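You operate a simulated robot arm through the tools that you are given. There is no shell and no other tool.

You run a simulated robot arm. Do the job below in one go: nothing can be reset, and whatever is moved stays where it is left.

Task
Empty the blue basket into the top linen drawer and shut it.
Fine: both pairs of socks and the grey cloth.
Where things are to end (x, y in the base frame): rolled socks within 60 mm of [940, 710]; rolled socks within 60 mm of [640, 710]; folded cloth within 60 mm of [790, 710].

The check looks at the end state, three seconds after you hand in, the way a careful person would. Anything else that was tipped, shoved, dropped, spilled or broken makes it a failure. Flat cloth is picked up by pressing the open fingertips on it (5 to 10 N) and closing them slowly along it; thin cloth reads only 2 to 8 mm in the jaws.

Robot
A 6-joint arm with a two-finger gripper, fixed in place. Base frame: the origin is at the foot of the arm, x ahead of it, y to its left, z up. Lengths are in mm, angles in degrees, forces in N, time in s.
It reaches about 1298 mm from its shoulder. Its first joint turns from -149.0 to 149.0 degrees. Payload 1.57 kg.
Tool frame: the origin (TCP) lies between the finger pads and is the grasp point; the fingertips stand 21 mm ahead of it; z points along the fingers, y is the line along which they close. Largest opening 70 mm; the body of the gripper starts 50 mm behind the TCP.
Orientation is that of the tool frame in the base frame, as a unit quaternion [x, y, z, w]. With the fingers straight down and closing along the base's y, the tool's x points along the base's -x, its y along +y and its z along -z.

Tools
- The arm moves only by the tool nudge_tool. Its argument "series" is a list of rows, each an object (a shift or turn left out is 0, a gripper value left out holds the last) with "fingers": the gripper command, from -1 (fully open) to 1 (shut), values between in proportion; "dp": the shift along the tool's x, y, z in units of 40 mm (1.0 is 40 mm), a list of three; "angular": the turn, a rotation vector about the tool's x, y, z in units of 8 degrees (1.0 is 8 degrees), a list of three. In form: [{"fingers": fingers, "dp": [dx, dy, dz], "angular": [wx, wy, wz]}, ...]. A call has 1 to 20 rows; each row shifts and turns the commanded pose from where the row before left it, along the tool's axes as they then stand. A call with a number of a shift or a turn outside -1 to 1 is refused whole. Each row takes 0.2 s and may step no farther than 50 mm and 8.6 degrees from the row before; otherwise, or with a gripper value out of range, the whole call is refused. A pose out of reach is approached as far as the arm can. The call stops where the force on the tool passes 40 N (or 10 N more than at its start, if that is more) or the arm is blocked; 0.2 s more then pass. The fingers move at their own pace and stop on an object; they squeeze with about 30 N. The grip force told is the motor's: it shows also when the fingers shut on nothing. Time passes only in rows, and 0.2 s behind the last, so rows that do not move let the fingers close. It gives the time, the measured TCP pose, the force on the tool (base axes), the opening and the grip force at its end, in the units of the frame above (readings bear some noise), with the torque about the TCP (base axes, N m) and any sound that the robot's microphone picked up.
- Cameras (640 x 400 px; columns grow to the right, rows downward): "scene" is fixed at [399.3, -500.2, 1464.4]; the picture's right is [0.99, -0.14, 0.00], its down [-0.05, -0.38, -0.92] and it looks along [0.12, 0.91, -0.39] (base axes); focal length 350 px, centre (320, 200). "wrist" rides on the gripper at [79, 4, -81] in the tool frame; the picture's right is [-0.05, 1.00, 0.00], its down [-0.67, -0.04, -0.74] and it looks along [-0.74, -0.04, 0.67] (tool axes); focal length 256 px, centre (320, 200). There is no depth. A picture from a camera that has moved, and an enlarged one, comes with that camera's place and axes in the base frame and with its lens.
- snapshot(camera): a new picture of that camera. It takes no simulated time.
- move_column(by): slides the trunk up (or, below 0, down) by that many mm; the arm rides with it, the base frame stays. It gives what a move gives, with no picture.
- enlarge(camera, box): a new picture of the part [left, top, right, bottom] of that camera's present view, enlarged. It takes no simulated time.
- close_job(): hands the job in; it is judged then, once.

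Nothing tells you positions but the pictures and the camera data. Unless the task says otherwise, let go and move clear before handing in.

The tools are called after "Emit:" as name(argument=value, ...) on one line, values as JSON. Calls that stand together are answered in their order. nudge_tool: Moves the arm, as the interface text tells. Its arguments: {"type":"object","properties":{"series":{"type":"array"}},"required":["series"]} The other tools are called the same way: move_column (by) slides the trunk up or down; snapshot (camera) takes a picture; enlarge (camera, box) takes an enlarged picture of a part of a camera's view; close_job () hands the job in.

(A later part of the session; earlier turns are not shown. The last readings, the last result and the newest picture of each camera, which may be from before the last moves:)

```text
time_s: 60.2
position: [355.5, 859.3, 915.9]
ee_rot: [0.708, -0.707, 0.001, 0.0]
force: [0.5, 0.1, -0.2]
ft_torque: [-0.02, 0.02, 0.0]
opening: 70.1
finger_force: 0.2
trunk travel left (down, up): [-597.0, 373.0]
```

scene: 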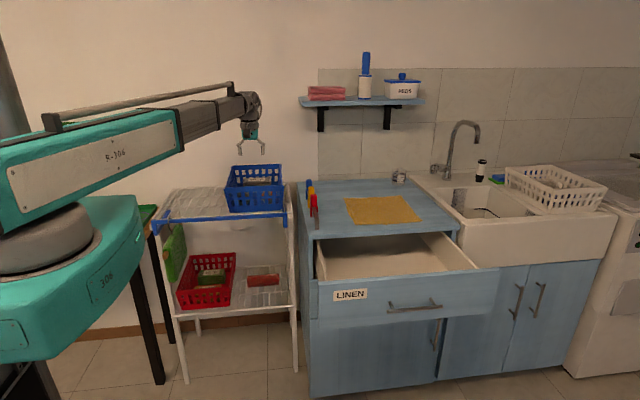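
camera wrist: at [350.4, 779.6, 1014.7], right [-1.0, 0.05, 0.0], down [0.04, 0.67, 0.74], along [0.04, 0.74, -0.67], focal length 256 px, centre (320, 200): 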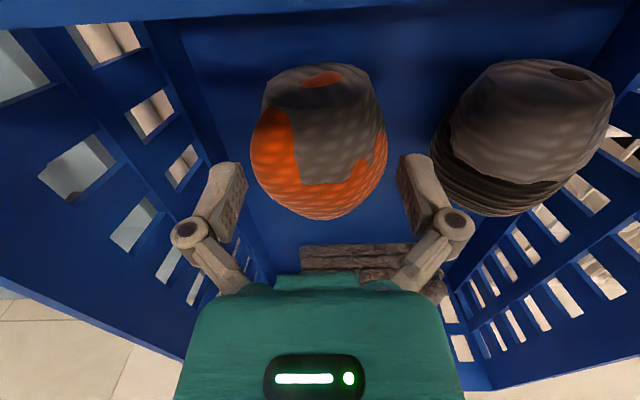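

Emit:
move_column(by=-4)

Emit:
nudge_tool(series=[{"fingers": 0}, {"fingers": 0.5}, {"fingers": 1}, {"fingers": 1}, {"fingers": 1}])

Emit:
move_column(by=30)

Emit:
snapshot(camera="wrist")

```text
time_s: 60.7
position: [355.4, 858.8, 912.2]
ee_rot: [-0.707, 0.707, -0.001, -0.001]
force: [0.3, 0.2, 0.2]
ft_torque: [-0.01, 0.0, -0.01]
opening: 70.1
finger_force: 0.1
trunk travel left (down, up): [-593.0, 377.0]
```

```text
time_s: 61.9
position: [356.1, 858.6, 912.8]
ee_rot: [0.707, -0.707, 0.001, 0.0]
force: [0.3, 2.6, 6.7]
ft_torque: [0.0, -0.01, 0.09]
opening: 60.3
finger_force: 30.0
trunk travel left (down, up): [-593.0, 377.0]
```

```text
time_s: 62.6
position: [356.1, 860.1, 941.6]
ee_rot: [-0.706, 0.709, 0.0, -0.002]
force: [0.7, 0.5, -0.6]
ft_torque: [0.0, 0.01, -0.02]
opening: 60.2
finger_force: 30.4
trunk travel left (down, up): [-623.0, 347.0]
```

```text
taken
camera wrist: at [350.6, 779.9, 1022.5], right [-1.0, 0.05, 0.0], down [0.04, 0.67, 0.74], along [0.04, 0.74, -0.67], focal length 256 px, centre (320, 200)
```

wrist: 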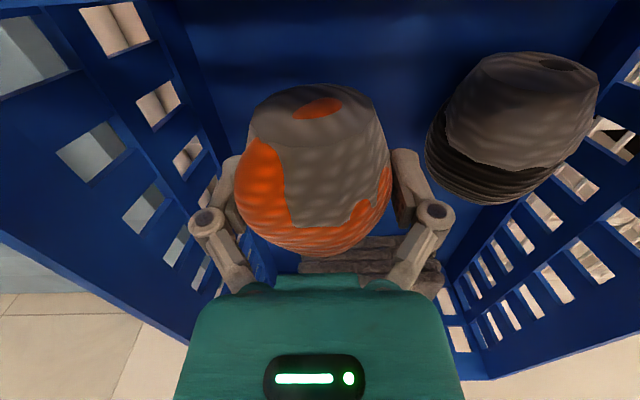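

The orange sock is held securely (60 mm). I'll raise it clear of the rim and carry it over to the drawer's right spot.

Emit:
move_column(by=170)

Emit:
nudge_tool(series=[{"dp": [0.557, -0.811, 0]}, {"dp": [0.557, -0.811, 0]}, {"dp": [0.557, -0.811, 0]}, {"dp": [0.557, -0.811, 0]}, {"dp": [0.557, -0.811, 0]}, {"dp": [0.557, -0.811, 0]}, {"dp": [0.557, -0.811, 0]}, {"dp": [0.557, -0.811, 0]}, {"dp": [0.557, -0.811, 0]}, {"dp": [0.557, -0.811, 0]}, {"dp": [0.557, -0.811, 0]}, {"dp": [0.557, -0.811, 0]}, {"dp": [0.557, -0.811, 0]}, {"dp": [0.557, -0.811, 0]}, {"dp": [0.557, -0.811, 0]}, {"dp": [0.557, -0.811, 0]}, {"dp": [0.557, -0.811, 0]}, {"dp": [0.557, -0.811, 0]}])

Emit:
snapshot(camera="wrist")

Emit:
snapshot(camera="scene")

```text
time_s: 64.6
position: [355.9, 859.8, 1111.7]
ee_rot: [0.707, -0.707, 0.001, 0.001]
force: [0.4, 0.3, -0.7]
ft_torque: [-0.04, 0.03, -0.01]
opening: 60.1
finger_force: 29.9
trunk travel left (down, up): [-793.0, 177.0]
```

```text
time_s: 68.4
position: [937.4, 456.6, 1112.2]
ee_rot: [-0.707, 0.707, 0.0, -0.001]
force: [-0.3, -0.4, -0.1]
ft_torque: [0.01, 0.02, 0.0]
opening: 59.8
finger_force: 30.1
trunk travel left (down, up): [-793.0, 177.0]
```

```text
taken
camera wrist: at [933.4, 376.9, 1192.2], right [-1.0, 0.05, 0.0], down [0.04, 0.67, 0.74], along [0.04, 0.74, -0.67], focal length 256 px, centre (320, 200)
```

wrist: 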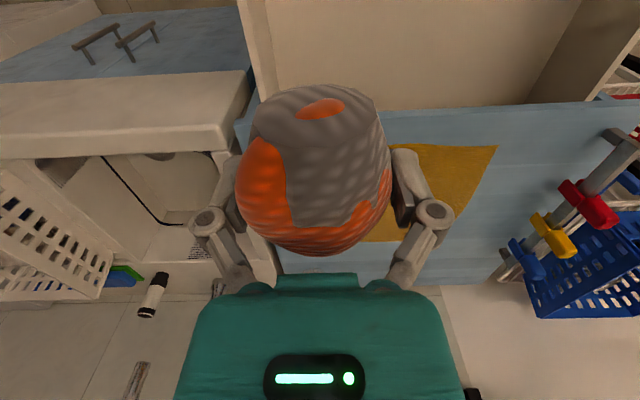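

```text
taken
```

scene: 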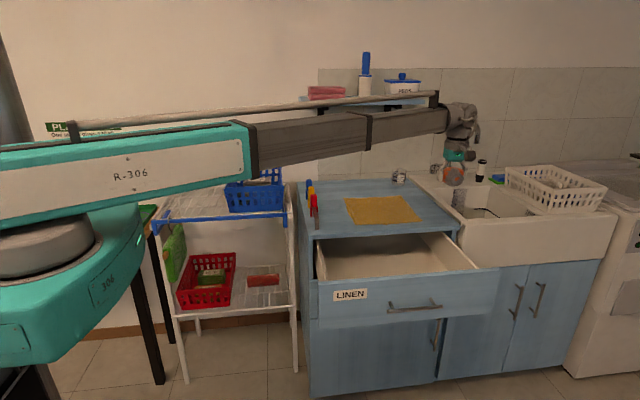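

Over the right-hand spot (937, 457). I'll lower into the drawer in stages.

Emit:
move_column(by=-250)

Emit:
snapshot(camera="scene")

Emit:
snapshot(camera="wrist")

```text
time_s: 70.9
position: [938.5, 457.3, 861.6]
ee_rot: [-0.706, 0.708, 0.0, 0.0]
force: [1.0, -0.1, -1.7]
ft_torque: [0.01, 0.0, 0.01]
opening: 60.0
finger_force: 29.9
trunk travel left (down, up): [-543.0, 427.0]
```

```text
taken
```

scene: 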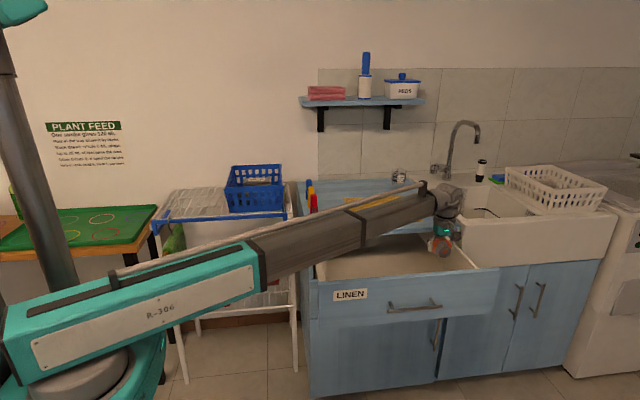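

```text
taken
camera wrist: at [932.5, 377.1, 942.6], right [-1.0, 0.05, 0.0], down [0.04, 0.67, 0.74], along [0.04, 0.74, -0.67], focal length 256 px, centre (320, 200)
```

wrist: 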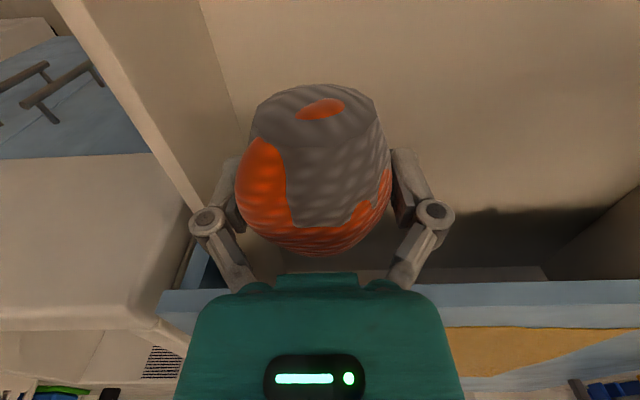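

Emit:
move_column(by=-75)

Emit:
snapshot(camera="wrist")

Emit:
enlarge(camera="scene", box=[290, 180, 510, 318])

```text
time_s: 72.1
position: [937.4, 457.8, 786.3]
ee_rot: [-0.706, 0.708, 0.0, -0.001]
force: [0.1, -1.3, -1.2]
ft_torque: [0.01, -0.03, 0.01]
opening: 59.9
finger_force: 30.3
trunk travel left (down, up): [-468.0, 502.0]
```

```text
taken
camera wrist: at [932.5, 377.0, 867.6], right [-1.0, 0.05, 0.0], down [0.04, 0.67, 0.74], along [0.04, 0.74, -0.67], focal length 256 px, centre (320, 200)
```

wrist: 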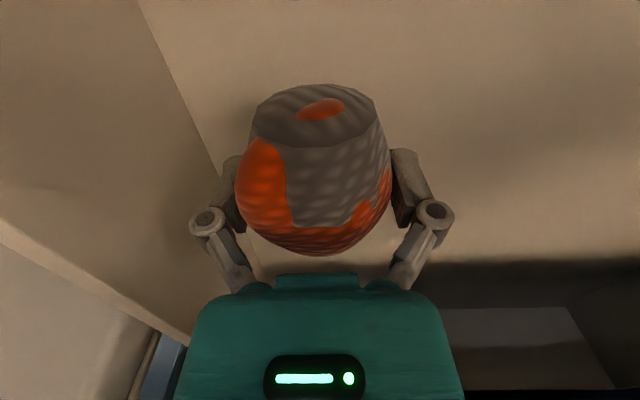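

```text
2.90 times, centred on (400, 249) of scene
camera zoom: at [399.3, -500.2, 1464.4], right [0.99, -0.14, 0.0], down [-0.05, -0.38, -0.92], along [0.12, 0.91, -0.39], focal length 1016 px, centre (88, 58)
```

zoom: 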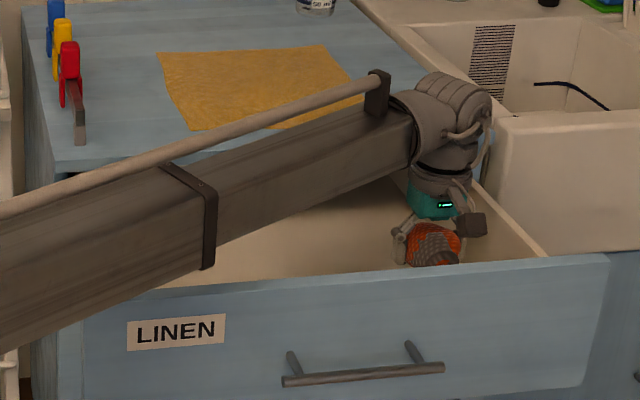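

Emit:
move_column(by=-8)

Emit:
move_column(by=-5)

Emit:
move_column(by=-4)

```text
time_s: 72.6
position: [938.3, 457.0, 778.9]
ee_rot: [-0.706, 0.708, -0.001, 0.0]
force: [-0.2, 0.3, 0.1]
ft_torque: [-0.01, 0.03, -0.02]
opening: 59.6
finger_force: 30.4
trunk travel left (down, up): [-460.0, 510.0]
```

```text
time_s: 73.2
position: [936.7, 456.7, 772.8]
ee_rot: [-0.707, 0.707, -0.001, 0.0]
force: [1.0, -0.1, -1.1]
ft_torque: [0.02, -0.01, 0.0]
opening: 60.1
finger_force: 29.7
trunk travel left (down, up): [-455.0, 515.0]
```

```text
time_s: 73.7
position: [936.9, 456.3, 769.1]
ee_rot: [-0.707, 0.707, -0.001, 0.0]
force: [0.5, 0.2, -0.5]
ft_torque: [0.0, -0.03, -0.01]
opening: 60.1
finger_force: 30.1
trunk travel left (down, up): [-451.0, 519.0]
```

Emit:
move_column(by=-4)

Emit:
move_column(by=-3)

Emit:
move_column(by=-3)

```text
time_s: 74.2
position: [937.3, 457.4, 766.7]
ee_rot: [0.707, -0.707, 0.0, 0.001]
force: [1.0, 0.4, -0.6]
ft_torque: [0.03, -0.01, -0.01]
opening: 59.7
finger_force: 30.2
trunk travel left (down, up): [-447.0, 523.0]
```

```text
time_s: 74.8
position: [937.0, 457.8, 763.9]
ee_rot: [-0.707, 0.708, 0.0, -0.001]
force: [0.2, -0.5, -0.9]
ft_torque: [0.02, 0.0, 0.01]
opening: 60.0
finger_force: 29.7
trunk travel left (down, up): [-444.0, 526.0]
```

```text
time_s: 75.3
position: [938.1, 456.5, 758.9]
ee_rot: [-0.707, 0.707, -0.001, -0.001]
force: [-0.2, 1.2, -0.8]
ft_torque: [-0.03, -0.02, -0.02]
opening: 59.9
finger_force: 30.5
trunk travel left (down, up): [-441.0, 529.0]
```

Emit:
move_column(by=-4)

Emit:
snapshot(camera="wrist")

Emit:
enlarge(camera="scene", box=[290, 180, 510, 318])

```text
time_s: 75.8
position: [936.9, 457.0, 755.2]
ee_rot: [-0.707, 0.707, -0.001, -0.001]
force: [-0.7, 0.2, -0.8]
ft_torque: [0.02, 0.0, -0.01]
opening: 60.1
finger_force: 30.3
trunk travel left (down, up): [-437.0, 533.0]
```

```text
taken
camera wrist: at [932.5, 377.1, 836.5], right [-1.0, 0.05, 0.0], down [0.04, 0.67, 0.74], along [0.04, 0.74, -0.67], focal length 256 px, centre (320, 200)
```

wrist: 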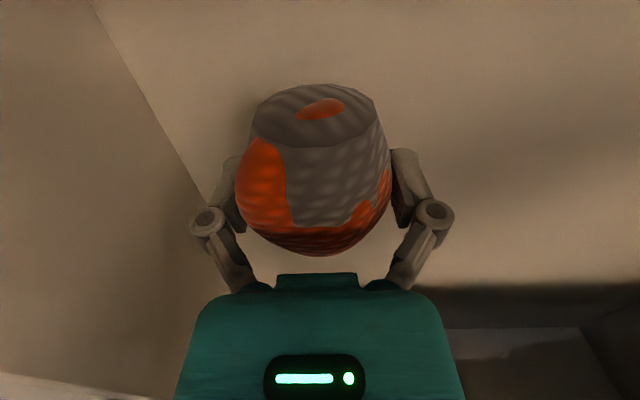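

```text
2.90 times, centred on (400, 249) of scene
camera zoom: at [399.3, -500.2, 1464.4], right [0.99, -0.14, 0.0], down [-0.05, -0.38, -0.92], along [0.12, 0.91, -0.39], focal length 1016 px, centre (88, 58)
```

zoom: 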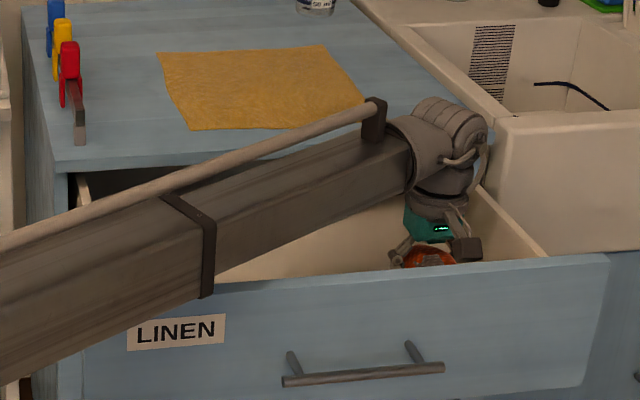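

Emit:
move_column(by=-3)

Emit:
move_column(by=-3)

Emit:
move_column(by=-3)

```text
time_s: 76.3
position: [936.6, 456.5, 752.5]
ee_rot: [-0.707, 0.707, 0.0, 0.0]
force: [-0.2, -0.5, -0.3]
ft_torque: [-0.02, -0.01, 0.02]
opening: 59.9
finger_force: 30.5
trunk travel left (down, up): [-434.0, 536.0]
```

```text
time_s: 76.8
position: [937.6, 456.7, 749.3]
ee_rot: [0.707, -0.707, 0.001, 0.0]
force: [0.2, -0.5, -0.2]
ft_torque: [-0.02, 0.0, 0.01]
opening: 60.0
finger_force: 29.9
trunk travel left (down, up): [-431.0, 539.0]
```

```text
time_s: 77.4
position: [936.6, 457.7, 745.1]
ee_rot: [0.707, -0.707, 0.0, 0.001]
force: [0.0, -0.3, -1.2]
ft_torque: [0.04, 0.0, -0.03]
opening: 59.8
finger_force: 29.9
trunk travel left (down, up): [-428.0, 542.0]
```

Emit:
move_column(by=-3)

Emit:
snapshot(camera="wrist")

Emit:
enlarge(camera="scene", box=[320, 220, 440, 300])

```text
time_s: 77.9
position: [937.4, 456.1, 744.0]
ee_rot: [0.707, -0.707, 0.001, 0.001]
force: [-0.9, 1.0, -0.2]
ft_torque: [0.02, 0.02, 0.01]
opening: 59.9
finger_force: 30.4
trunk travel left (down, up): [-425.0, 545.0]
```

```text
taken
camera wrist: at [932.5, 377.1, 824.5], right [-1.0, 0.05, 0.0], down [0.04, 0.67, 0.74], along [0.04, 0.74, -0.67], focal length 256 px, centre (320, 200)
```

wrist: 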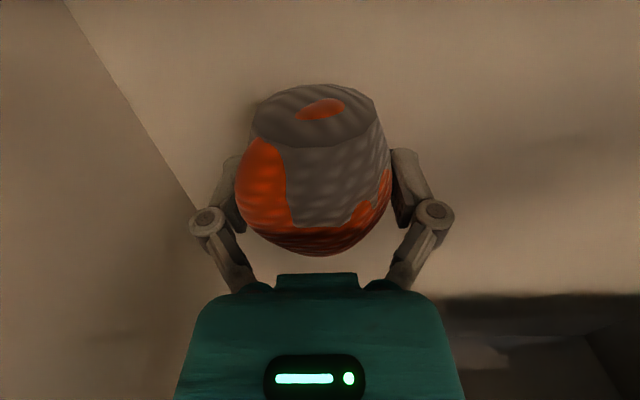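

```text
5.00 times, centred on (380, 260) of scene
camera zoom: at [399.3, -500.2, 1464.4], right [0.99, -0.14, 0.0], down [-0.05, -0.38, -0.92], along [0.12, 0.91, -0.39], focal length 1752 px, centre (20, -100)
```

zoom: 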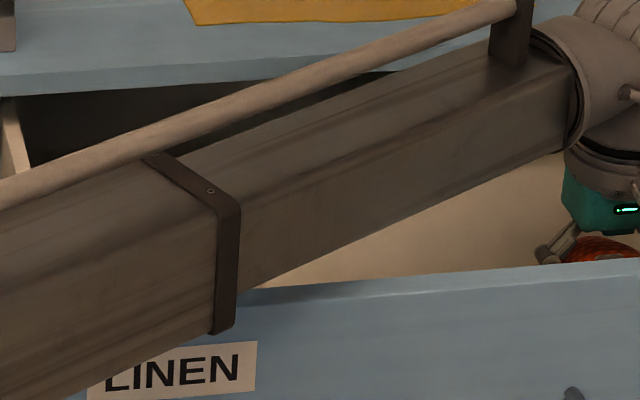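

Clearances are fine; the sock's bottom should be within a few mm of the drawer floor. One more small step, then I'll release.

Emit:
move_column(by=-3)

Emit:
nudge_tool(series=[{"fingers": -0.8}, {"fingers": -0.85}, {"fingers": -1}, {"fingers": -1}])

Emit:
snapshot(camera="wrist")

```text
time_s: 78.4
position: [938.0, 457.2, 740.8]
ee_rot: [-0.707, 0.707, -0.001, 0.0]
force: [3.5, 1.2, 10.9]
ft_torque: [-0.02, 0.03, 0.01]
opening: 60.2
finger_force: 30.2
trunk travel left (down, up): [-422.0, 548.0]
```

```text
time_s: 79.4
position: [938.3, 457.5, 739.8]
ee_rot: [-0.707, 0.707, 0.001, 0.0]
force: [0.6, -1.0, 0.6]
ft_torque: [0.02, 0.01, 0.0]
opening: 70.0
finger_force: 0.0
trunk travel left (down, up): [-422.0, 548.0]
```

```text
taken
camera wrist: at [932.5, 377.1, 821.6], right [-1.0, 0.05, 0.0], down [0.04, 0.67, 0.74], along [0.04, 0.74, -0.67], focal length 256 px, centre (320, 200)
```

wrist: 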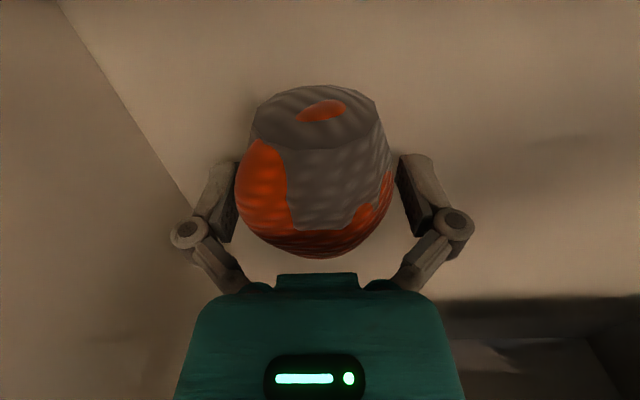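

Touchdown felt (≈11 N), floor ≈704; the sock is resting and released. Raising clear and heading back to the basket.

Emit:
move_column(by=60)

Emit:
snapshot(camera="wrist")

Emit:
move_column(by=312)

Emit:
snapshot(camera="wrist")

```text
time_s: 80.4
position: [938.5, 456.3, 801.2]
ee_rot: [-0.707, 0.707, 0.0, -0.001]
force: [-0.8, -0.5, 0.7]
ft_torque: [-0.01, -0.02, -0.02]
opening: 70.0
finger_force: 0.1
trunk travel left (down, up): [-482.0, 488.0]
```

```text
taken
camera wrist: at [932.6, 377.1, 881.5], right [-1.0, 0.05, 0.0], down [0.04, 0.67, 0.74], along [0.04, 0.74, -0.67], focal length 256 px, centre (320, 200)
```

wrist: 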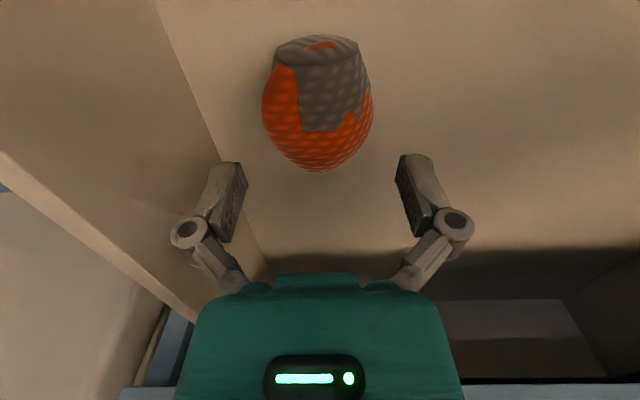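

```text
time_s: 83.5
position: [937.4, 456.7, 1112.6]
ee_rot: [-0.707, 0.707, -0.001, 0.0]
force: [-0.6, 0.1, 0.8]
ft_torque: [-0.02, 0.0, 0.03]
opening: 70.1
finger_force: 0.1
trunk travel left (down, up): [-794.0, 176.0]
```

```text
taken
camera wrist: at [932.6, 377.2, 1193.5], right [-1.0, 0.05, 0.0], down [0.04, 0.67, 0.74], along [0.04, 0.74, -0.67], focal length 256 px, centre (320, 200)
```

wrist: 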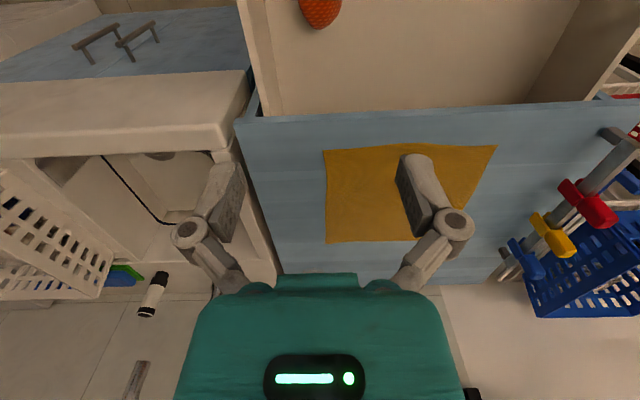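

Sock one is in place. Now back to the basket for the dark sock at about (264, 860), fingers closed for the centring drag.

Emit:
nudge_tool(series=[{"dp": [-0.56, 0.935, 0]}, {"dp": [-0.56, 0.935, 0]}, {"dp": [-0.56, 0.935, 0]}, {"dp": [-0.56, 0.935, 0]}, {"dp": [-0.56, 0.935, 0]}, {"dp": [-0.56, 0.935, 0]}, {"dp": [-0.56, 0.935, 0]}, {"dp": [-0.56, 0.935, 0]}, {"dp": [-0.56, 0.935, 0]}, {"dp": [-0.56, 0.935, 0]}, {"dp": [-0.56, 0.935, 0]}, {"dp": [-0.56, 0.935, 0]}, {"dp": [-0.56, 0.935, 0]}, {"dp": [-0.56, 0.935, 0]}, {"fingers": 1, "dp": [-0.56, 0.935, 0]}, {"dp": [-0.56, 0.935, 0]}, {"dp": [-0.56, 0.935, 0]}, {"dp": [-0.56, 0.935, 0]}])

Emit:
move_column(by=-104)

Emit:
snapshot(camera="wrist")

```text
time_s: 87.3
position: [264.6, 861.8, 1113.0]
ee_rot: [-0.707, 0.708, -0.001, -0.001]
force: [-0.4, 0.3, 0.1]
ft_torque: [0.0, 0.03, -0.01]
opening: 0.0
finger_force: 28.5
trunk travel left (down, up): [-794.0, 176.0]
```

```text
time_s: 88.7
position: [264.9, 860.7, 1008.6]
ee_rot: [-0.706, 0.708, -0.001, 0.0]
force: [0.9, 0.4, 0.2]
ft_torque: [0.01, 0.0, -0.02]
opening: 0.0
finger_force: 28.8
trunk travel left (down, up): [-690.0, 280.0]
```

```text
taken
camera wrist: at [259.9, 780.6, 1089.8], right [-1.0, 0.05, 0.0], down [0.04, 0.67, 0.74], along [0.04, 0.74, -0.67], focal length 256 px, centre (320, 200)
```

wrist: 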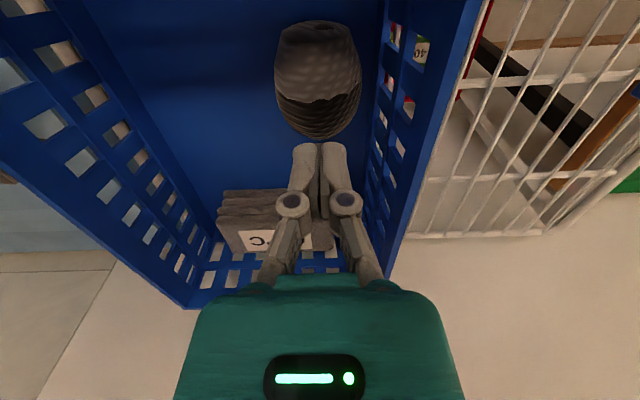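

Emit:
move_column(by=-48)

Emit:
move_column(by=-3)

Emit:
move_column(by=-2)

```text
time_s: 89.6
position: [265.1, 859.3, 961.4]
ee_rot: [-0.707, 0.707, -0.001, -0.001]
force: [0.2, 0.4, 9.3]
ft_torque: [0.04, -0.02, -0.02]
opening: 5.9
finger_force: 29.1
trunk travel left (down, up): [-642.0, 328.0]
```

```text
time_s: 90.0
position: [265.9, 860.4, 960.9]
ee_rot: [-0.706, 0.708, 0.0, 0.002]
force: [0.4, 0.5, 30.6]
ft_torque: [-0.01, 0.02, -0.02]
opening: 5.9
finger_force: 28.8
trunk travel left (down, up): [-640.0, 330.0]
stopped: the force on the tool passed its limit at 42 N (the readings are from after the stop); the commanded pose is now the measured one
```

```text
time_s: 90.4
position: [265.0, 859.7, 960.4]
ee_rot: [-0.706, 0.708, 0.0, 0.003]
force: [0.7, -0.8, 35.7]
ft_torque: [-0.05, 0.02, -0.02]
opening: 6.0
finger_force: 29.1
trunk travel left (down, up): [-639.0, 331.0]
stopped: the force on the tool passed its limit at 44 N (the readings are from after the stop); the commanded pose is now the measured one
```

Contact came a bit earlier than expected; easing off to a light press.

Emit:
move_column(by=2)

```text
time_s: 90.9
position: [264.9, 860.2, 961.1]
ee_rot: [-0.707, 0.707, 0.0, 0.001]
force: [-1.2, -6.5, 14.3]
ft_torque: [-0.16, 0.04, 0.02]
opening: 6.0
finger_force: 28.2
trunk travel left (down, up): [-641.0, 329.0]
```

Emit:
nudge_tool(series=[{"dp": [0, -0.1, 0]}, {"dp": [0, -0.1, 0]}, {"dp": [0, -0.1, 0]}, {"dp": [0, -0.1, 0]}, {"dp": [0, -0.1, 0]}, {"dp": [0, -0.1, 0]}])

Emit:
snapshot(camera="wrist")

```text
time_s: 92.3
position: [288.3, 861.9, 961.3]
ee_rot: [-0.707, 0.707, 0.001, 0.002]
force: [-6.7, -1.2, 15.4]
ft_torque: [-0.01, 0.12, -0.03]
opening: 5.9
finger_force: 27.9
trunk travel left (down, up): [-641.0, 329.0]
```

```text
taken
camera wrist: at [282.9, 781.3, 1041.9], right [-1.0, 0.05, 0.0], down [0.03, 0.66, 0.75], along [0.04, 0.75, -0.66], focal length 256 px, centre (320, 200)
```

wrist: 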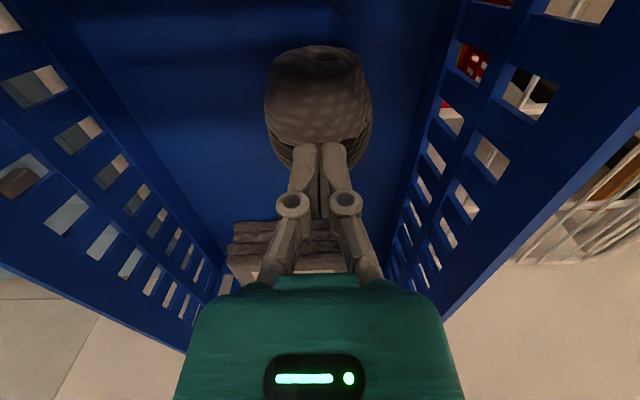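

The dark sock moved to x≈288. Release, rise, open, and check alignment.

Emit:
nudge_tool(series=[{"fingers": 0.6}, {"fingers": 0.6}])

Emit:
move_column(by=45)

Emit:
nudge_tool(series=[{"fingers": -1}, {"fingers": -1}, {"fingers": -1}, {"fingers": -1}])

Emit:
enlarge(camera="wrist", box=[210, 5, 430, 180])

```text
time_s: 92.9
position: [289.4, 861.6, 960.5]
ee_rot: [-0.706, 0.708, 0.002, 0.002]
force: [0.1, -1.9, 11.5]
ft_torque: [-0.04, 0.0, -0.01]
opening: 15.3
finger_force: 0.1
trunk travel left (down, up): [-641.0, 329.0]
```

```text
time_s: 93.8
position: [290.1, 863.3, 1005.5]
ee_rot: [-0.707, 0.707, 0.0, 0.002]
force: [-0.2, 0.7, -0.9]
ft_torque: [0.01, 0.0, -0.04]
opening: 13.7
finger_force: 0.0
trunk travel left (down, up): [-686.0, 284.0]
```

```text
time_s: 94.8
position: [290.6, 863.1, 1006.2]
ee_rot: [-0.707, 0.708, -0.001, 0.001]
force: [0.4, 0.4, 0.3]
ft_torque: [-0.02, 0.04, 0.0]
opening: 70.1
finger_force: 0.0
trunk travel left (down, up): [-686.0, 284.0]
```

```text
2.29 times, centred on (320, 92) of wrist
camera zoom: at [284.3, 782.4, 1085.6], right [-1.0, 0.05, 0.0], down [0.04, 0.66, 0.75], along [0.04, 0.75, -0.67], focal length 585 px, centre (320, 446)
```

zoom: 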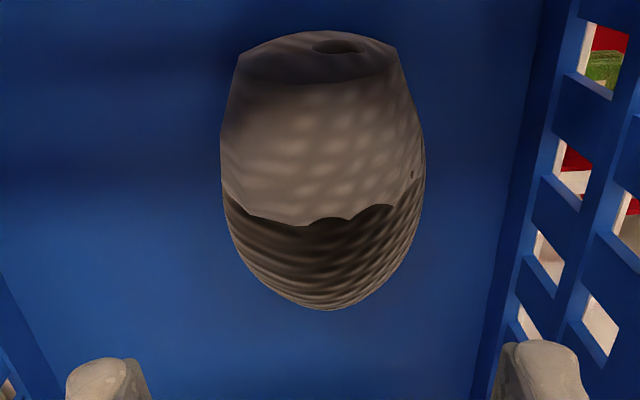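

Emit:
nudge_tool(series=[{"dp": [0.075, 0.018, 0]}])

Emit:
move_column(by=-60)

Emit:
move_column(by=-12)

Emit:
snapshot(camera="wrist")

```text
time_s: 95.2
position: [289.3, 859.5, 1004.7]
ee_rot: [-0.706, 0.708, 0.0, 0.001]
force: [-0.6, -0.1, -0.3]
ft_torque: [-0.01, -0.02, -0.01]
opening: 70.1
finger_force: 0.1
trunk travel left (down, up): [-686.0, 284.0]
```

```text
time_s: 96.2
position: [288.5, 860.4, 945.9]
ee_rot: [-0.706, 0.708, -0.001, 0.001]
force: [0.7, 0.2, 0.0]
ft_torque: [0.03, -0.01, -0.03]
opening: 69.8
finger_force: 0.1
trunk travel left (down, up): [-626.0, 344.0]
```

```text
time_s: 96.8
position: [288.9, 861.3, 932.7]
ee_rot: [-0.706, 0.708, 0.0, 0.001]
force: [0.0, -0.2, -0.8]
ft_torque: [0.01, 0.02, 0.02]
opening: 69.8
finger_force: 0.0
trunk travel left (down, up): [-614.0, 356.0]
```

```text
taken
camera wrist: at [283.3, 779.1, 1013.6], right [-1.0, 0.05, 0.0], down [0.04, 0.66, 0.75], along [0.04, 0.75, -0.67], focal length 256 px, centre (320, 200)
```

wrist: 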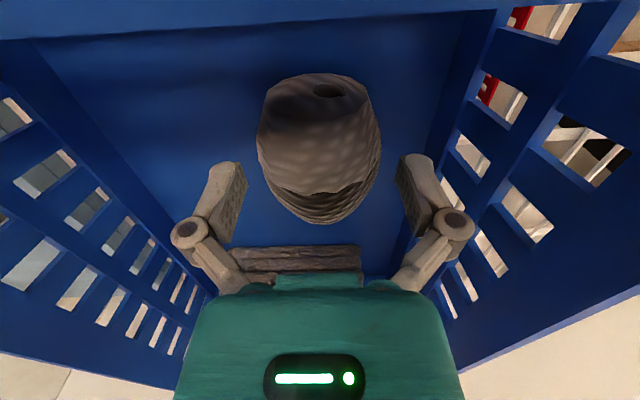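

Well straddled, no contact. Descending the rest, closing and lifting slightly.

Emit:
move_column(by=-12)

Emit:
move_column(by=-9)

Emit:
nudge_tool(series=[{"fingers": 0}, {"fingers": 0.5}, {"fingers": 1}, {"fingers": 1}, {"fingers": 1}])

Emit:
move_column(by=30)

Emit:
snapshot(camera="wrist")

```text
time_s: 97.4
position: [289.0, 858.9, 922.4]
ee_rot: [-0.707, 0.708, -0.001, 0.001]
force: [-0.6, 0.5, 0.5]
ft_torque: [0.01, 0.01, 0.03]
opening: 69.9
finger_force: 0.1
trunk travel left (down, up): [-602.0, 368.0]
```

```text
time_s: 98.0
position: [288.7, 858.5, 911.8]
ee_rot: [-0.706, 0.708, 0.0, 0.001]
force: [0.2, -1.1, -0.4]
ft_torque: [-0.03, 0.03, 0.05]
opening: 70.1
finger_force: 0.1
trunk travel left (down, up): [-593.0, 377.0]
```

```text
time_s: 99.2
position: [287.5, 859.5, 912.6]
ee_rot: [-0.706, 0.708, 0.0, 0.002]
force: [0.7, 2.0, 8.1]
ft_torque: [0.01, -0.01, -0.09]
opening: 60.0
finger_force: 29.7
trunk travel left (down, up): [-593.0, 377.0]
```

```text
time_s: 99.9
position: [287.8, 859.1, 942.6]
ee_rot: [-0.706, 0.708, 0.0, 0.001]
force: [-0.4, 0.4, -0.8]
ft_torque: [0.0, -0.01, -0.04]
opening: 59.8
finger_force: 30.3
trunk travel left (down, up): [-623.0, 347.0]
```

```text
taken
camera wrist: at [283.3, 779.4, 1022.4], right [-1.0, 0.05, 0.0], down [0.04, 0.66, 0.75], along [0.04, 0.75, -0.67], focal length 256 px, centre (320, 200)
```

wrist: 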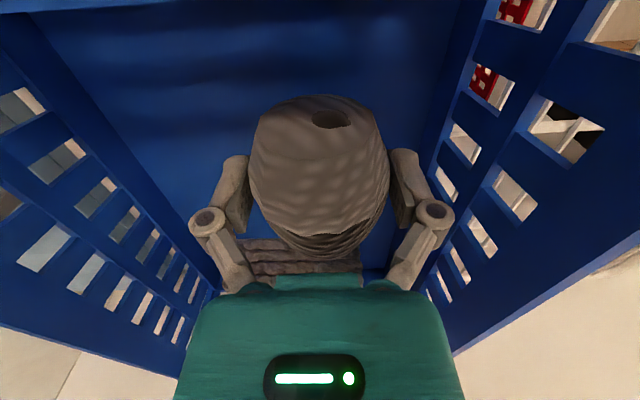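

The dark sock is held. Raising and carrying it to the left-hand spot (640, 459).

Emit:
move_column(by=170)

Emit:
nudge_tool(series=[{"dp": [0.715, -0.629, 0]}, {"dp": [0.715, -0.629, 0]}, {"dp": [0.715, -0.629, 0]}, {"dp": [0.715, -0.629, 0]}, {"dp": [0.715, -0.629, 0]}, {"dp": [0.715, -0.629, 0]}, {"dp": [0.715, -0.629, 0]}, {"dp": [0.715, -0.629, 0]}, {"dp": [0.715, -0.629, 0]}, {"dp": [0.715, -0.629, 0]}, {"dp": [0.715, -0.629, 0]}, {"dp": [0.715, -0.629, 0]}, {"dp": [0.715, -0.629, 0]}, {"dp": [0.715, -0.629, 0]}])

Emit:
snapshot(camera="scene")

Emit:
snapshot(camera="wrist")

```text
time_s: 101.9
position: [288.1, 860.2, 1111.9]
ee_rot: [-0.706, 0.708, 0.001, 0.002]
force: [0.3, 0.2, -0.6]
ft_torque: [0.0, 0.0, -0.02]
opening: 59.7
finger_force: 29.8
trunk travel left (down, up): [-793.0, 177.0]
```

```text
time_s: 104.9
position: [643.0, 457.7, 1111.9]
ee_rot: [-0.707, 0.707, 0.0, 0.001]
force: [0.3, -0.8, -0.3]
ft_torque: [0.02, 0.02, 0.03]
opening: 59.6
finger_force: 29.7
trunk travel left (down, up): [-793.0, 177.0]
```

```text
taken
```

scene: 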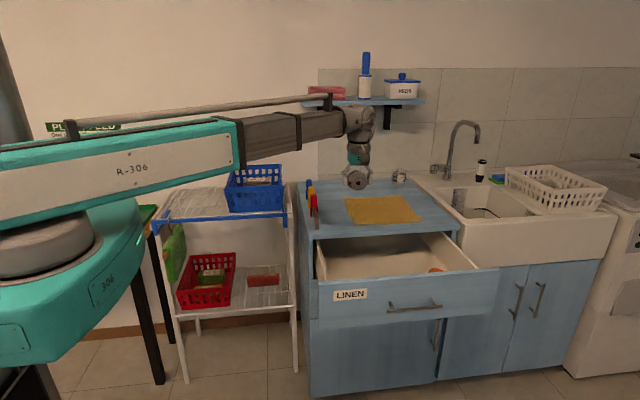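

```text
taken
camera wrist: at [637.4, 377.5, 1192.5], right [-1.0, 0.05, 0.0], down [0.04, 0.66, 0.75], along [0.04, 0.75, -0.67], focal length 256 px, centre (320, 200)
```

wrist: 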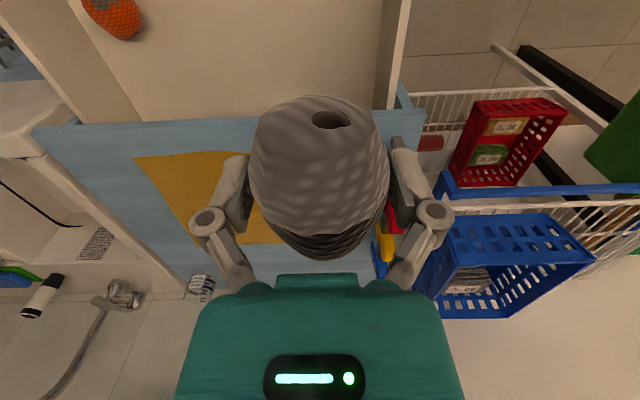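

Emit:
move_column(by=-325)

Emit:
snapshot(camera="wrist")

Emit:
enlarge(camera="scene", box=[270, 180, 510, 330])

```text
time_s: 108.1
position: [641.6, 458.2, 786.4]
ee_rot: [-0.707, 0.707, 0.0, 0.002]
force: [0.2, 0.8, 0.7]
ft_torque: [-0.04, 0.02, -0.01]
opening: 60.0
finger_force: 29.8
trunk travel left (down, up): [-468.0, 502.0]
```

```text
taken
camera wrist: at [636.7, 378.1, 867.6], right [-1.0, 0.05, 0.0], down [0.04, 0.66, 0.75], along [0.04, 0.75, -0.67], focal length 256 px, centre (320, 200)
```

wrist: 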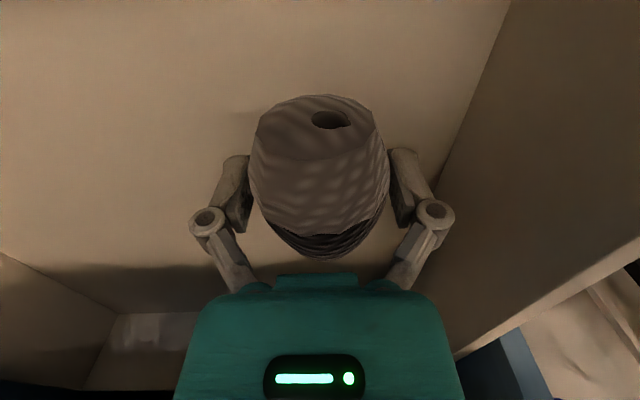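

```text
2.67 times, centred on (390, 255) of scene
camera zoom: at [399.3, -500.2, 1464.4], right [0.99, -0.14, 0.0], down [-0.05, -0.38, -0.92], along [0.12, 0.91, -0.39], focal length 934 px, centre (133, 53)
```

zoom: 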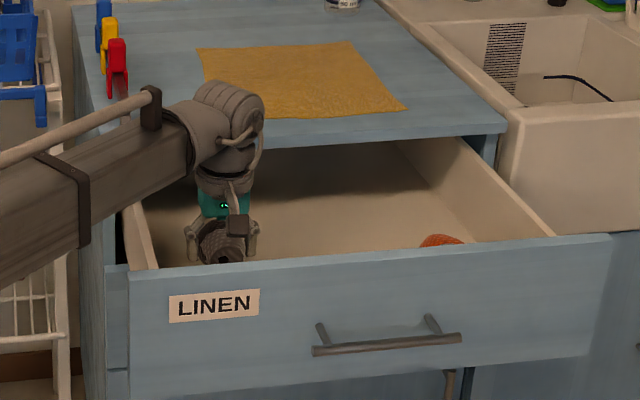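

Emit:
move_column(by=-36)

Emit:
move_column(by=-5)

Emit:
enlarge(camera="scene", box=[270, 180, 510, 330])

```text
time_s: 108.9
position: [642.7, 458.4, 751.0]
ee_rot: [-0.706, 0.708, 0.0, 0.002]
force: [0.3, 0.3, -1.1]
ft_torque: [-0.02, -0.01, -0.03]
opening: 59.8
finger_force: 30.2
trunk travel left (down, up): [-432.0, 538.0]
```

```text
time_s: 109.4
position: [642.1, 458.1, 746.7]
ee_rot: [-0.706, 0.708, 0.0, 0.001]
force: [1.1, 0.6, -0.5]
ft_torque: [-0.02, 0.0, -0.03]
opening: 59.7
finger_force: 30.0
trunk travel left (down, up): [-427.0, 543.0]
```

```text
2.67 times, centred on (390, 255) of scene
camera zoom: at [399.3, -500.2, 1464.4], right [0.99, -0.14, 0.0], down [-0.05, -0.38, -0.92], along [0.12, 0.91, -0.39], focal length 934 px, centre (133, 53)
```

zoom: 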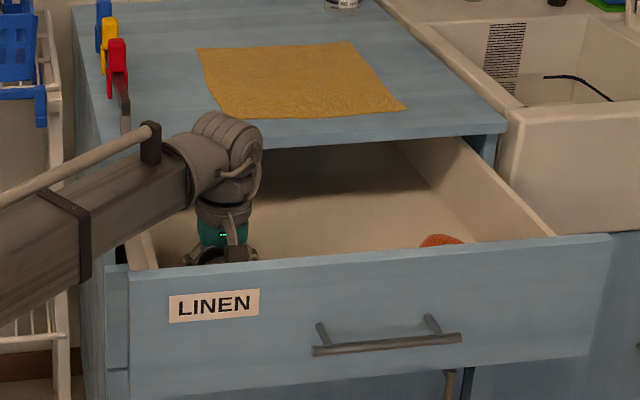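

Emit:
move_column(by=-3)

Emit:
move_column(by=-3)

```text
time_s: 109.9
position: [641.4, 459.0, 743.6]
ee_rot: [-0.707, 0.708, 0.001, 0.001]
force: [1.3, -0.2, -0.4]
ft_torque: [0.02, 0.0, 0.0]
opening: 60.0
finger_force: 29.6
trunk travel left (down, up): [-424.0, 546.0]
```

```text
time_s: 110.5
position: [641.9, 459.7, 741.7]
ee_rot: [-0.707, 0.708, 0.0, 0.002]
force: [6.5, 0.5, 23.6]
ft_torque: [0.05, -0.11, 0.01]
opening: 59.9
finger_force: 30.3
trunk travel left (down, up): [-421.0, 549.0]
```

Touchdown on the drawer floor. Releasing and rising.

Emit:
move_column(by=1)

Emit:
nudge_tool(series=[{"fingers": -0.8}, {"fingers": -0.85}, {"fingers": -1}, {"fingers": -1}])

Emit:
move_column(by=60)

Emit:
snapshot(camera="wrist")

```text
time_s: 111.0
position: [642.8, 457.2, 742.6]
ee_rot: [-0.706, 0.708, 0.0, 0.002]
force: [4.8, 0.6, 14.0]
ft_torque: [0.16, -0.22, -0.03]
opening: 60.3
finger_force: 30.1
trunk travel left (down, up): [-422.0, 548.0]
```

```text
time_s: 112.0
position: [641.2, 458.7, 740.4]
ee_rot: [-0.706, 0.708, 0.001, 0.0]
force: [1.3, -0.1, 0.5]
ft_torque: [0.0, -0.02, 0.0]
opening: 70.1
finger_force: 0.1
trunk travel left (down, up): [-422.0, 548.0]
```

```text
time_s: 113.0
position: [642.1, 458.6, 801.5]
ee_rot: [-0.707, 0.708, 0.0, 0.001]
force: [-1.0, 0.3, -0.6]
ft_torque: [0.01, 0.03, 0.02]
opening: 69.9
finger_force: 0.0
trunk travel left (down, up): [-482.0, 488.0]
```

```text
taken
camera wrist: at [636.8, 378.2, 881.5], right [-1.0, 0.05, 0.0], down [0.04, 0.66, 0.75], along [0.04, 0.75, -0.67], focal length 256 px, centre (320, 200)
```

wrist: 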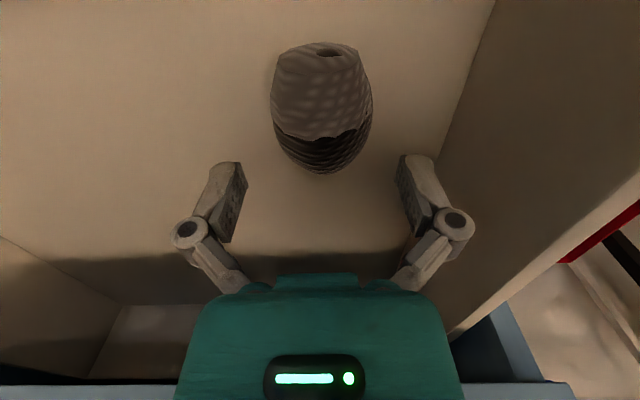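

Both socks are in place. Next the grey cloth: rising and moving over the basket's back half to look.

Emit:
move_column(by=311)

Emit:
nudge_tool(series=[{"dp": [-0.926, 0.619, 0]}, {"dp": [-0.926, 0.619, 0]}, {"dp": [-0.926, 0.619, 0]}, {"dp": [-0.926, 0.619, 0]}, {"dp": [-0.926, 0.619, 0]}, {"dp": [-0.926, 0.619, 0]}, {"dp": [-0.926, 0.619, 0]}, {"dp": [-0.926, 0.619, 0]}, {"dp": [-0.926, 0.619, 0]}, {"dp": [-0.926, 0.619, 0]}, {"dp": [-0.926, 0.619, 0]}, {"dp": [-0.926, 0.619, 0]}, {"dp": [-0.926, 0.619, 0]}])

Emit:
snapshot(camera="wrist")

Emit:
snapshot(camera="scene")

```text
time_s: 116.0
position: [642.6, 458.5, 1111.4]
ee_rot: [-0.707, 0.708, 0.0, 0.002]
force: [0.2, -0.7, 0.4]
ft_torque: [0.01, 0.02, 0.01]
opening: 69.8
finger_force: 0.1
trunk travel left (down, up): [-793.0, 177.0]
```

```text
time_s: 118.8
position: [319.8, 939.8, 1111.0]
ee_rot: [-0.707, 0.707, 0.0, 0.001]
force: [-0.1, -0.3, -0.4]
ft_torque: [-0.03, 0.0, 0.01]
opening: 69.9
finger_force: 0.0
trunk travel left (down, up): [-793.0, 177.0]
```

```text
taken
camera wrist: at [313.8, 860.3, 1192.3], right [-1.0, 0.05, 0.0], down [0.04, 0.66, 0.75], along [0.04, 0.74, -0.67], focal length 256 px, centre (320, 200)
```

wrist: 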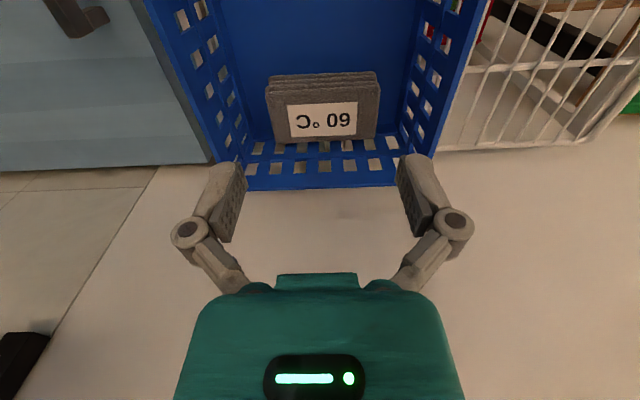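

```text
taken
```

scene: 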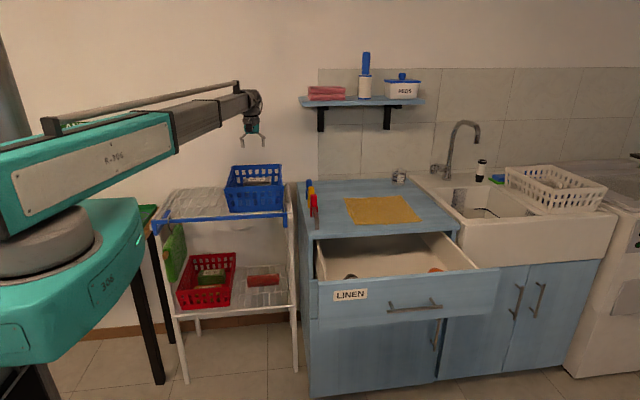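

Emit:
enlarge(camera="wrist", box=[220, 50, 430, 200])

Emit:
enlarge(camera="scene", box=[215, 150, 300, 220])

```text
2.67 times, centred on (325, 125) of wrist
camera zoom: at [313.8, 860.3, 1192.3], right [-1.0, 0.05, 0.0], down [0.04, 0.66, 0.75], along [0.04, 0.74, -0.67], focal length 683 px, centre (307, 400)
```

zoom: 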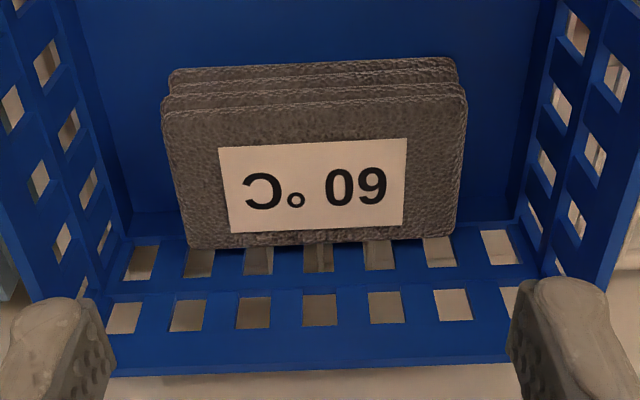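

```text
5.71 times, centred on (258, 185) of scene
camera zoom: at [399.3, -500.2, 1464.4], right [0.99, -0.14, 0.0], down [-0.05, -0.38, -0.92], along [0.12, 0.91, -0.39], focal length 2002 px, centre (677, 286)
```

zoom: 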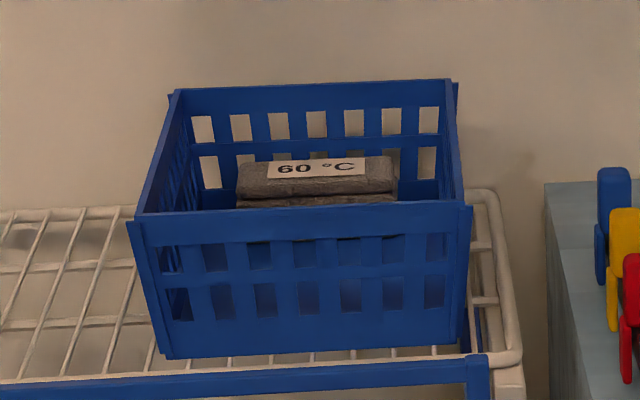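

The folded grey cloth measures about x 256–379, y 988–1054, top z≈918. I'll position above its centre with open fingers and approach.

Emit:
nudge_tool(series=[{"fingers": -1, "dp": [-1.0, 0.03, 0]}, {"dp": [-1.0, 0.03, 0]}])

Emit:
move_column(by=-100)

Emit:
snapshot(camera="wrist")

Emit:
enlarge(camera="scene", box=[190, 90, 310, 220])

```text
time_s: 119.5
position: [317.1, 1020.3, 1112.1]
ee_rot: [-0.707, 0.707, 0.0, 0.001]
force: [0.2, 0.6, -0.8]
ft_torque: [-0.01, -0.01, -0.02]
opening: 70.2
finger_force: 0.0
trunk travel left (down, up): [-793.0, 177.0]
```

```text
time_s: 120.8
position: [316.9, 1019.2, 1011.3]
ee_rot: [-0.706, 0.708, 0.0, 0.001]
force: [0.6, -0.8, -0.8]
ft_torque: [0.0, -0.01, 0.01]
opening: 69.7
finger_force: 0.1
trunk travel left (down, up): [-693.0, 277.0]
```

```text
taken
camera wrist: at [311.9, 939.3, 1092.7], right [-1.0, 0.05, 0.0], down [0.04, 0.66, 0.75], along [0.04, 0.75, -0.67], focal length 256 px, centre (320, 200)
```

wrist: 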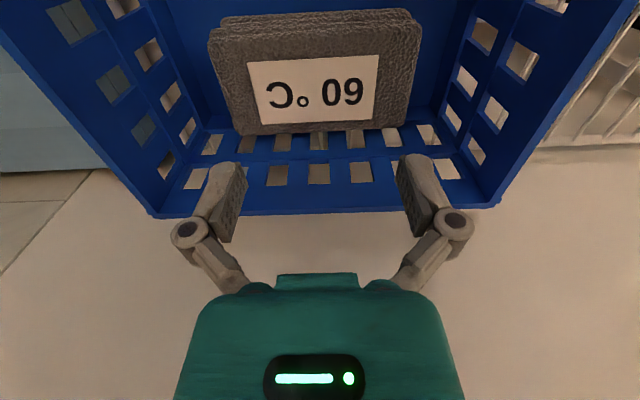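

```text
3.08 times, centred on (250, 155) of scene
camera zoom: at [399.3, -500.2, 1464.4], right [0.99, -0.14, 0.0], down [-0.05, -0.38, -0.92], along [0.12, 0.91, -0.39], focal length 1078 px, centre (535, 338)
```

zoom: 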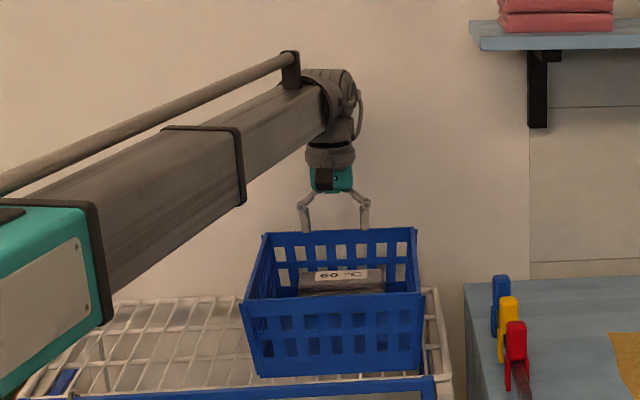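

Emit:
move_column(by=-58)

Emit:
snapshot(camera="wrist")

```text
time_s: 121.8
position: [317.6, 1019.9, 953.8]
ee_rot: [-0.706, 0.708, 0.0, 0.001]
force: [0.4, -0.9, 0.3]
ft_torque: [0.02, 0.0, 0.0]
opening: 69.9
finger_force: 0.1
trunk travel left (down, up): [-635.0, 335.0]
```

```text
taken
camera wrist: at [311.8, 939.4, 1034.7], right [-1.0, 0.05, 0.0], down [0.04, 0.66, 0.75], along [0.04, 0.75, -0.67], focal length 256 px, centre (320, 200)
```

wrist: 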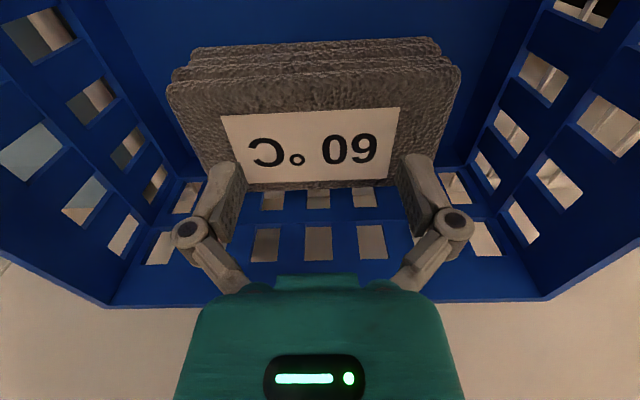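

Emit:
move_column(by=-8)

Emit:
move_column(by=-3)

```text
time_s: 122.3
position: [316.9, 1019.2, 947.1]
ee_rot: [-0.706, 0.708, 0.0, 0.001]
force: [0.5, -0.1, 0.2]
ft_torque: [-0.05, 0.0, 0.01]
opening: 70.2
finger_force: 0.0
trunk travel left (down, up): [-627.0, 343.0]
```

```text
time_s: 122.8
position: [317.3, 1020.1, 944.3]
ee_rot: [-0.707, 0.708, 0.001, 0.002]
force: [1.9, 5.1, 13.1]
ft_torque: [0.03, 0.07, -0.03]
opening: 70.2
finger_force: 0.1
trunk travel left (down, up): [-624.0, 346.0]
```

Emit:
move_column(by=0.5)

```text
time_s: 123.3
position: [318.4, 1019.7, 944.9]
ee_rot: [-0.707, 0.707, 0.0, 0.002]
force: [0.0, 4.3, 10.8]
ft_torque: [-0.03, -0.06, 0.03]
opening: 70.2
finger_force: 0.0
trunk travel left (down, up): [-625.0, 345.0]
```

Emit:
move_column(by=0.3)

```text
time_s: 123.8
position: [316.6, 1017.9, 944.3]
ee_rot: [-0.707, 0.708, 0.0, 0.001]
force: [0.2, 1.9, 6.8]
ft_torque: [-0.01, 0.05, 0.01]
opening: 70.0
finger_force: 0.0
trunk travel left (down, up): [-625.0, 345.0]
```

Pressing at about 7 N, within range. Closing the fingers slowly along the cloth.

Emit:
nudge_tool(series=[{"fingers": -0.9}, {"fingers": -0.8}, {"fingers": -0.7}, {"fingers": -0.6}, {"fingers": -0.5}, {"fingers": -0.4}, {"fingers": -0.3}, {"fingers": -0.2}, {"fingers": -0.1}, {"fingers": 0}, {"fingers": 0.1}, {"fingers": 0.2}, {"fingers": 0.3}, {"fingers": 0.4}, {"fingers": 0.5}, {"fingers": 0.6}, {"fingers": 0.7}, {"fingers": 0.8}, {"fingers": 0.9}, {"fingers": 1}])

Emit:
nudge_tool(series=[{"fingers": 1}, {"fingers": 1}])

Emit:
snapshot(camera="wrist")

```text
time_s: 124.8
position: [314.3, 1019.2, 948.8]
ee_rot: [-0.707, 0.707, 0.002, 0.004]
force: [-1.2, 2.5, 42.9]
ft_torque: [-0.04, 0.18, 0.02]
opening: 59.5
finger_force: 30.0
trunk travel left (down, up): [-625.0, 345.0]
stopped in row 4: the force on the tool passed its limit at 42 N (the readings are from after the stop); the commanded pose is now the measured one
```

```text
time_s: 125.4
position: [315.9, 1018.2, 947.5]
ee_rot: [0.707, -0.707, -0.003, -0.004]
force: [-2.8, 5.9, 49.5]
ft_torque: [-0.04, 0.36, -0.02]
opening: 58.4
finger_force: 29.6
trunk travel left (down, up): [-625.0, 345.0]
```

```text
taken
camera wrist: at [309.6, 936.8, 1028.9], right [-1.0, 0.05, 0.0], down [0.03, 0.66, 0.75], along [0.04, 0.75, -0.66], focal length 256 px, centre (320, 200)
```

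wrist: 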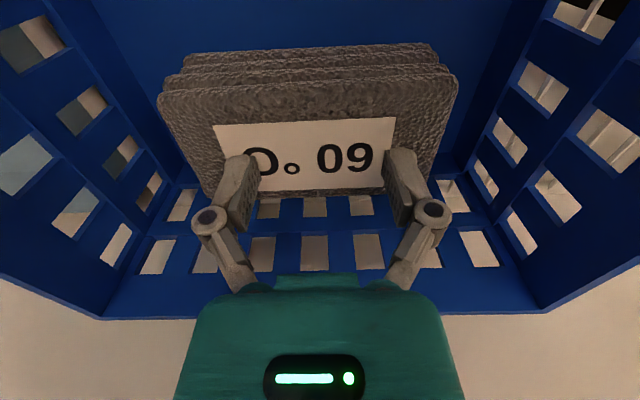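

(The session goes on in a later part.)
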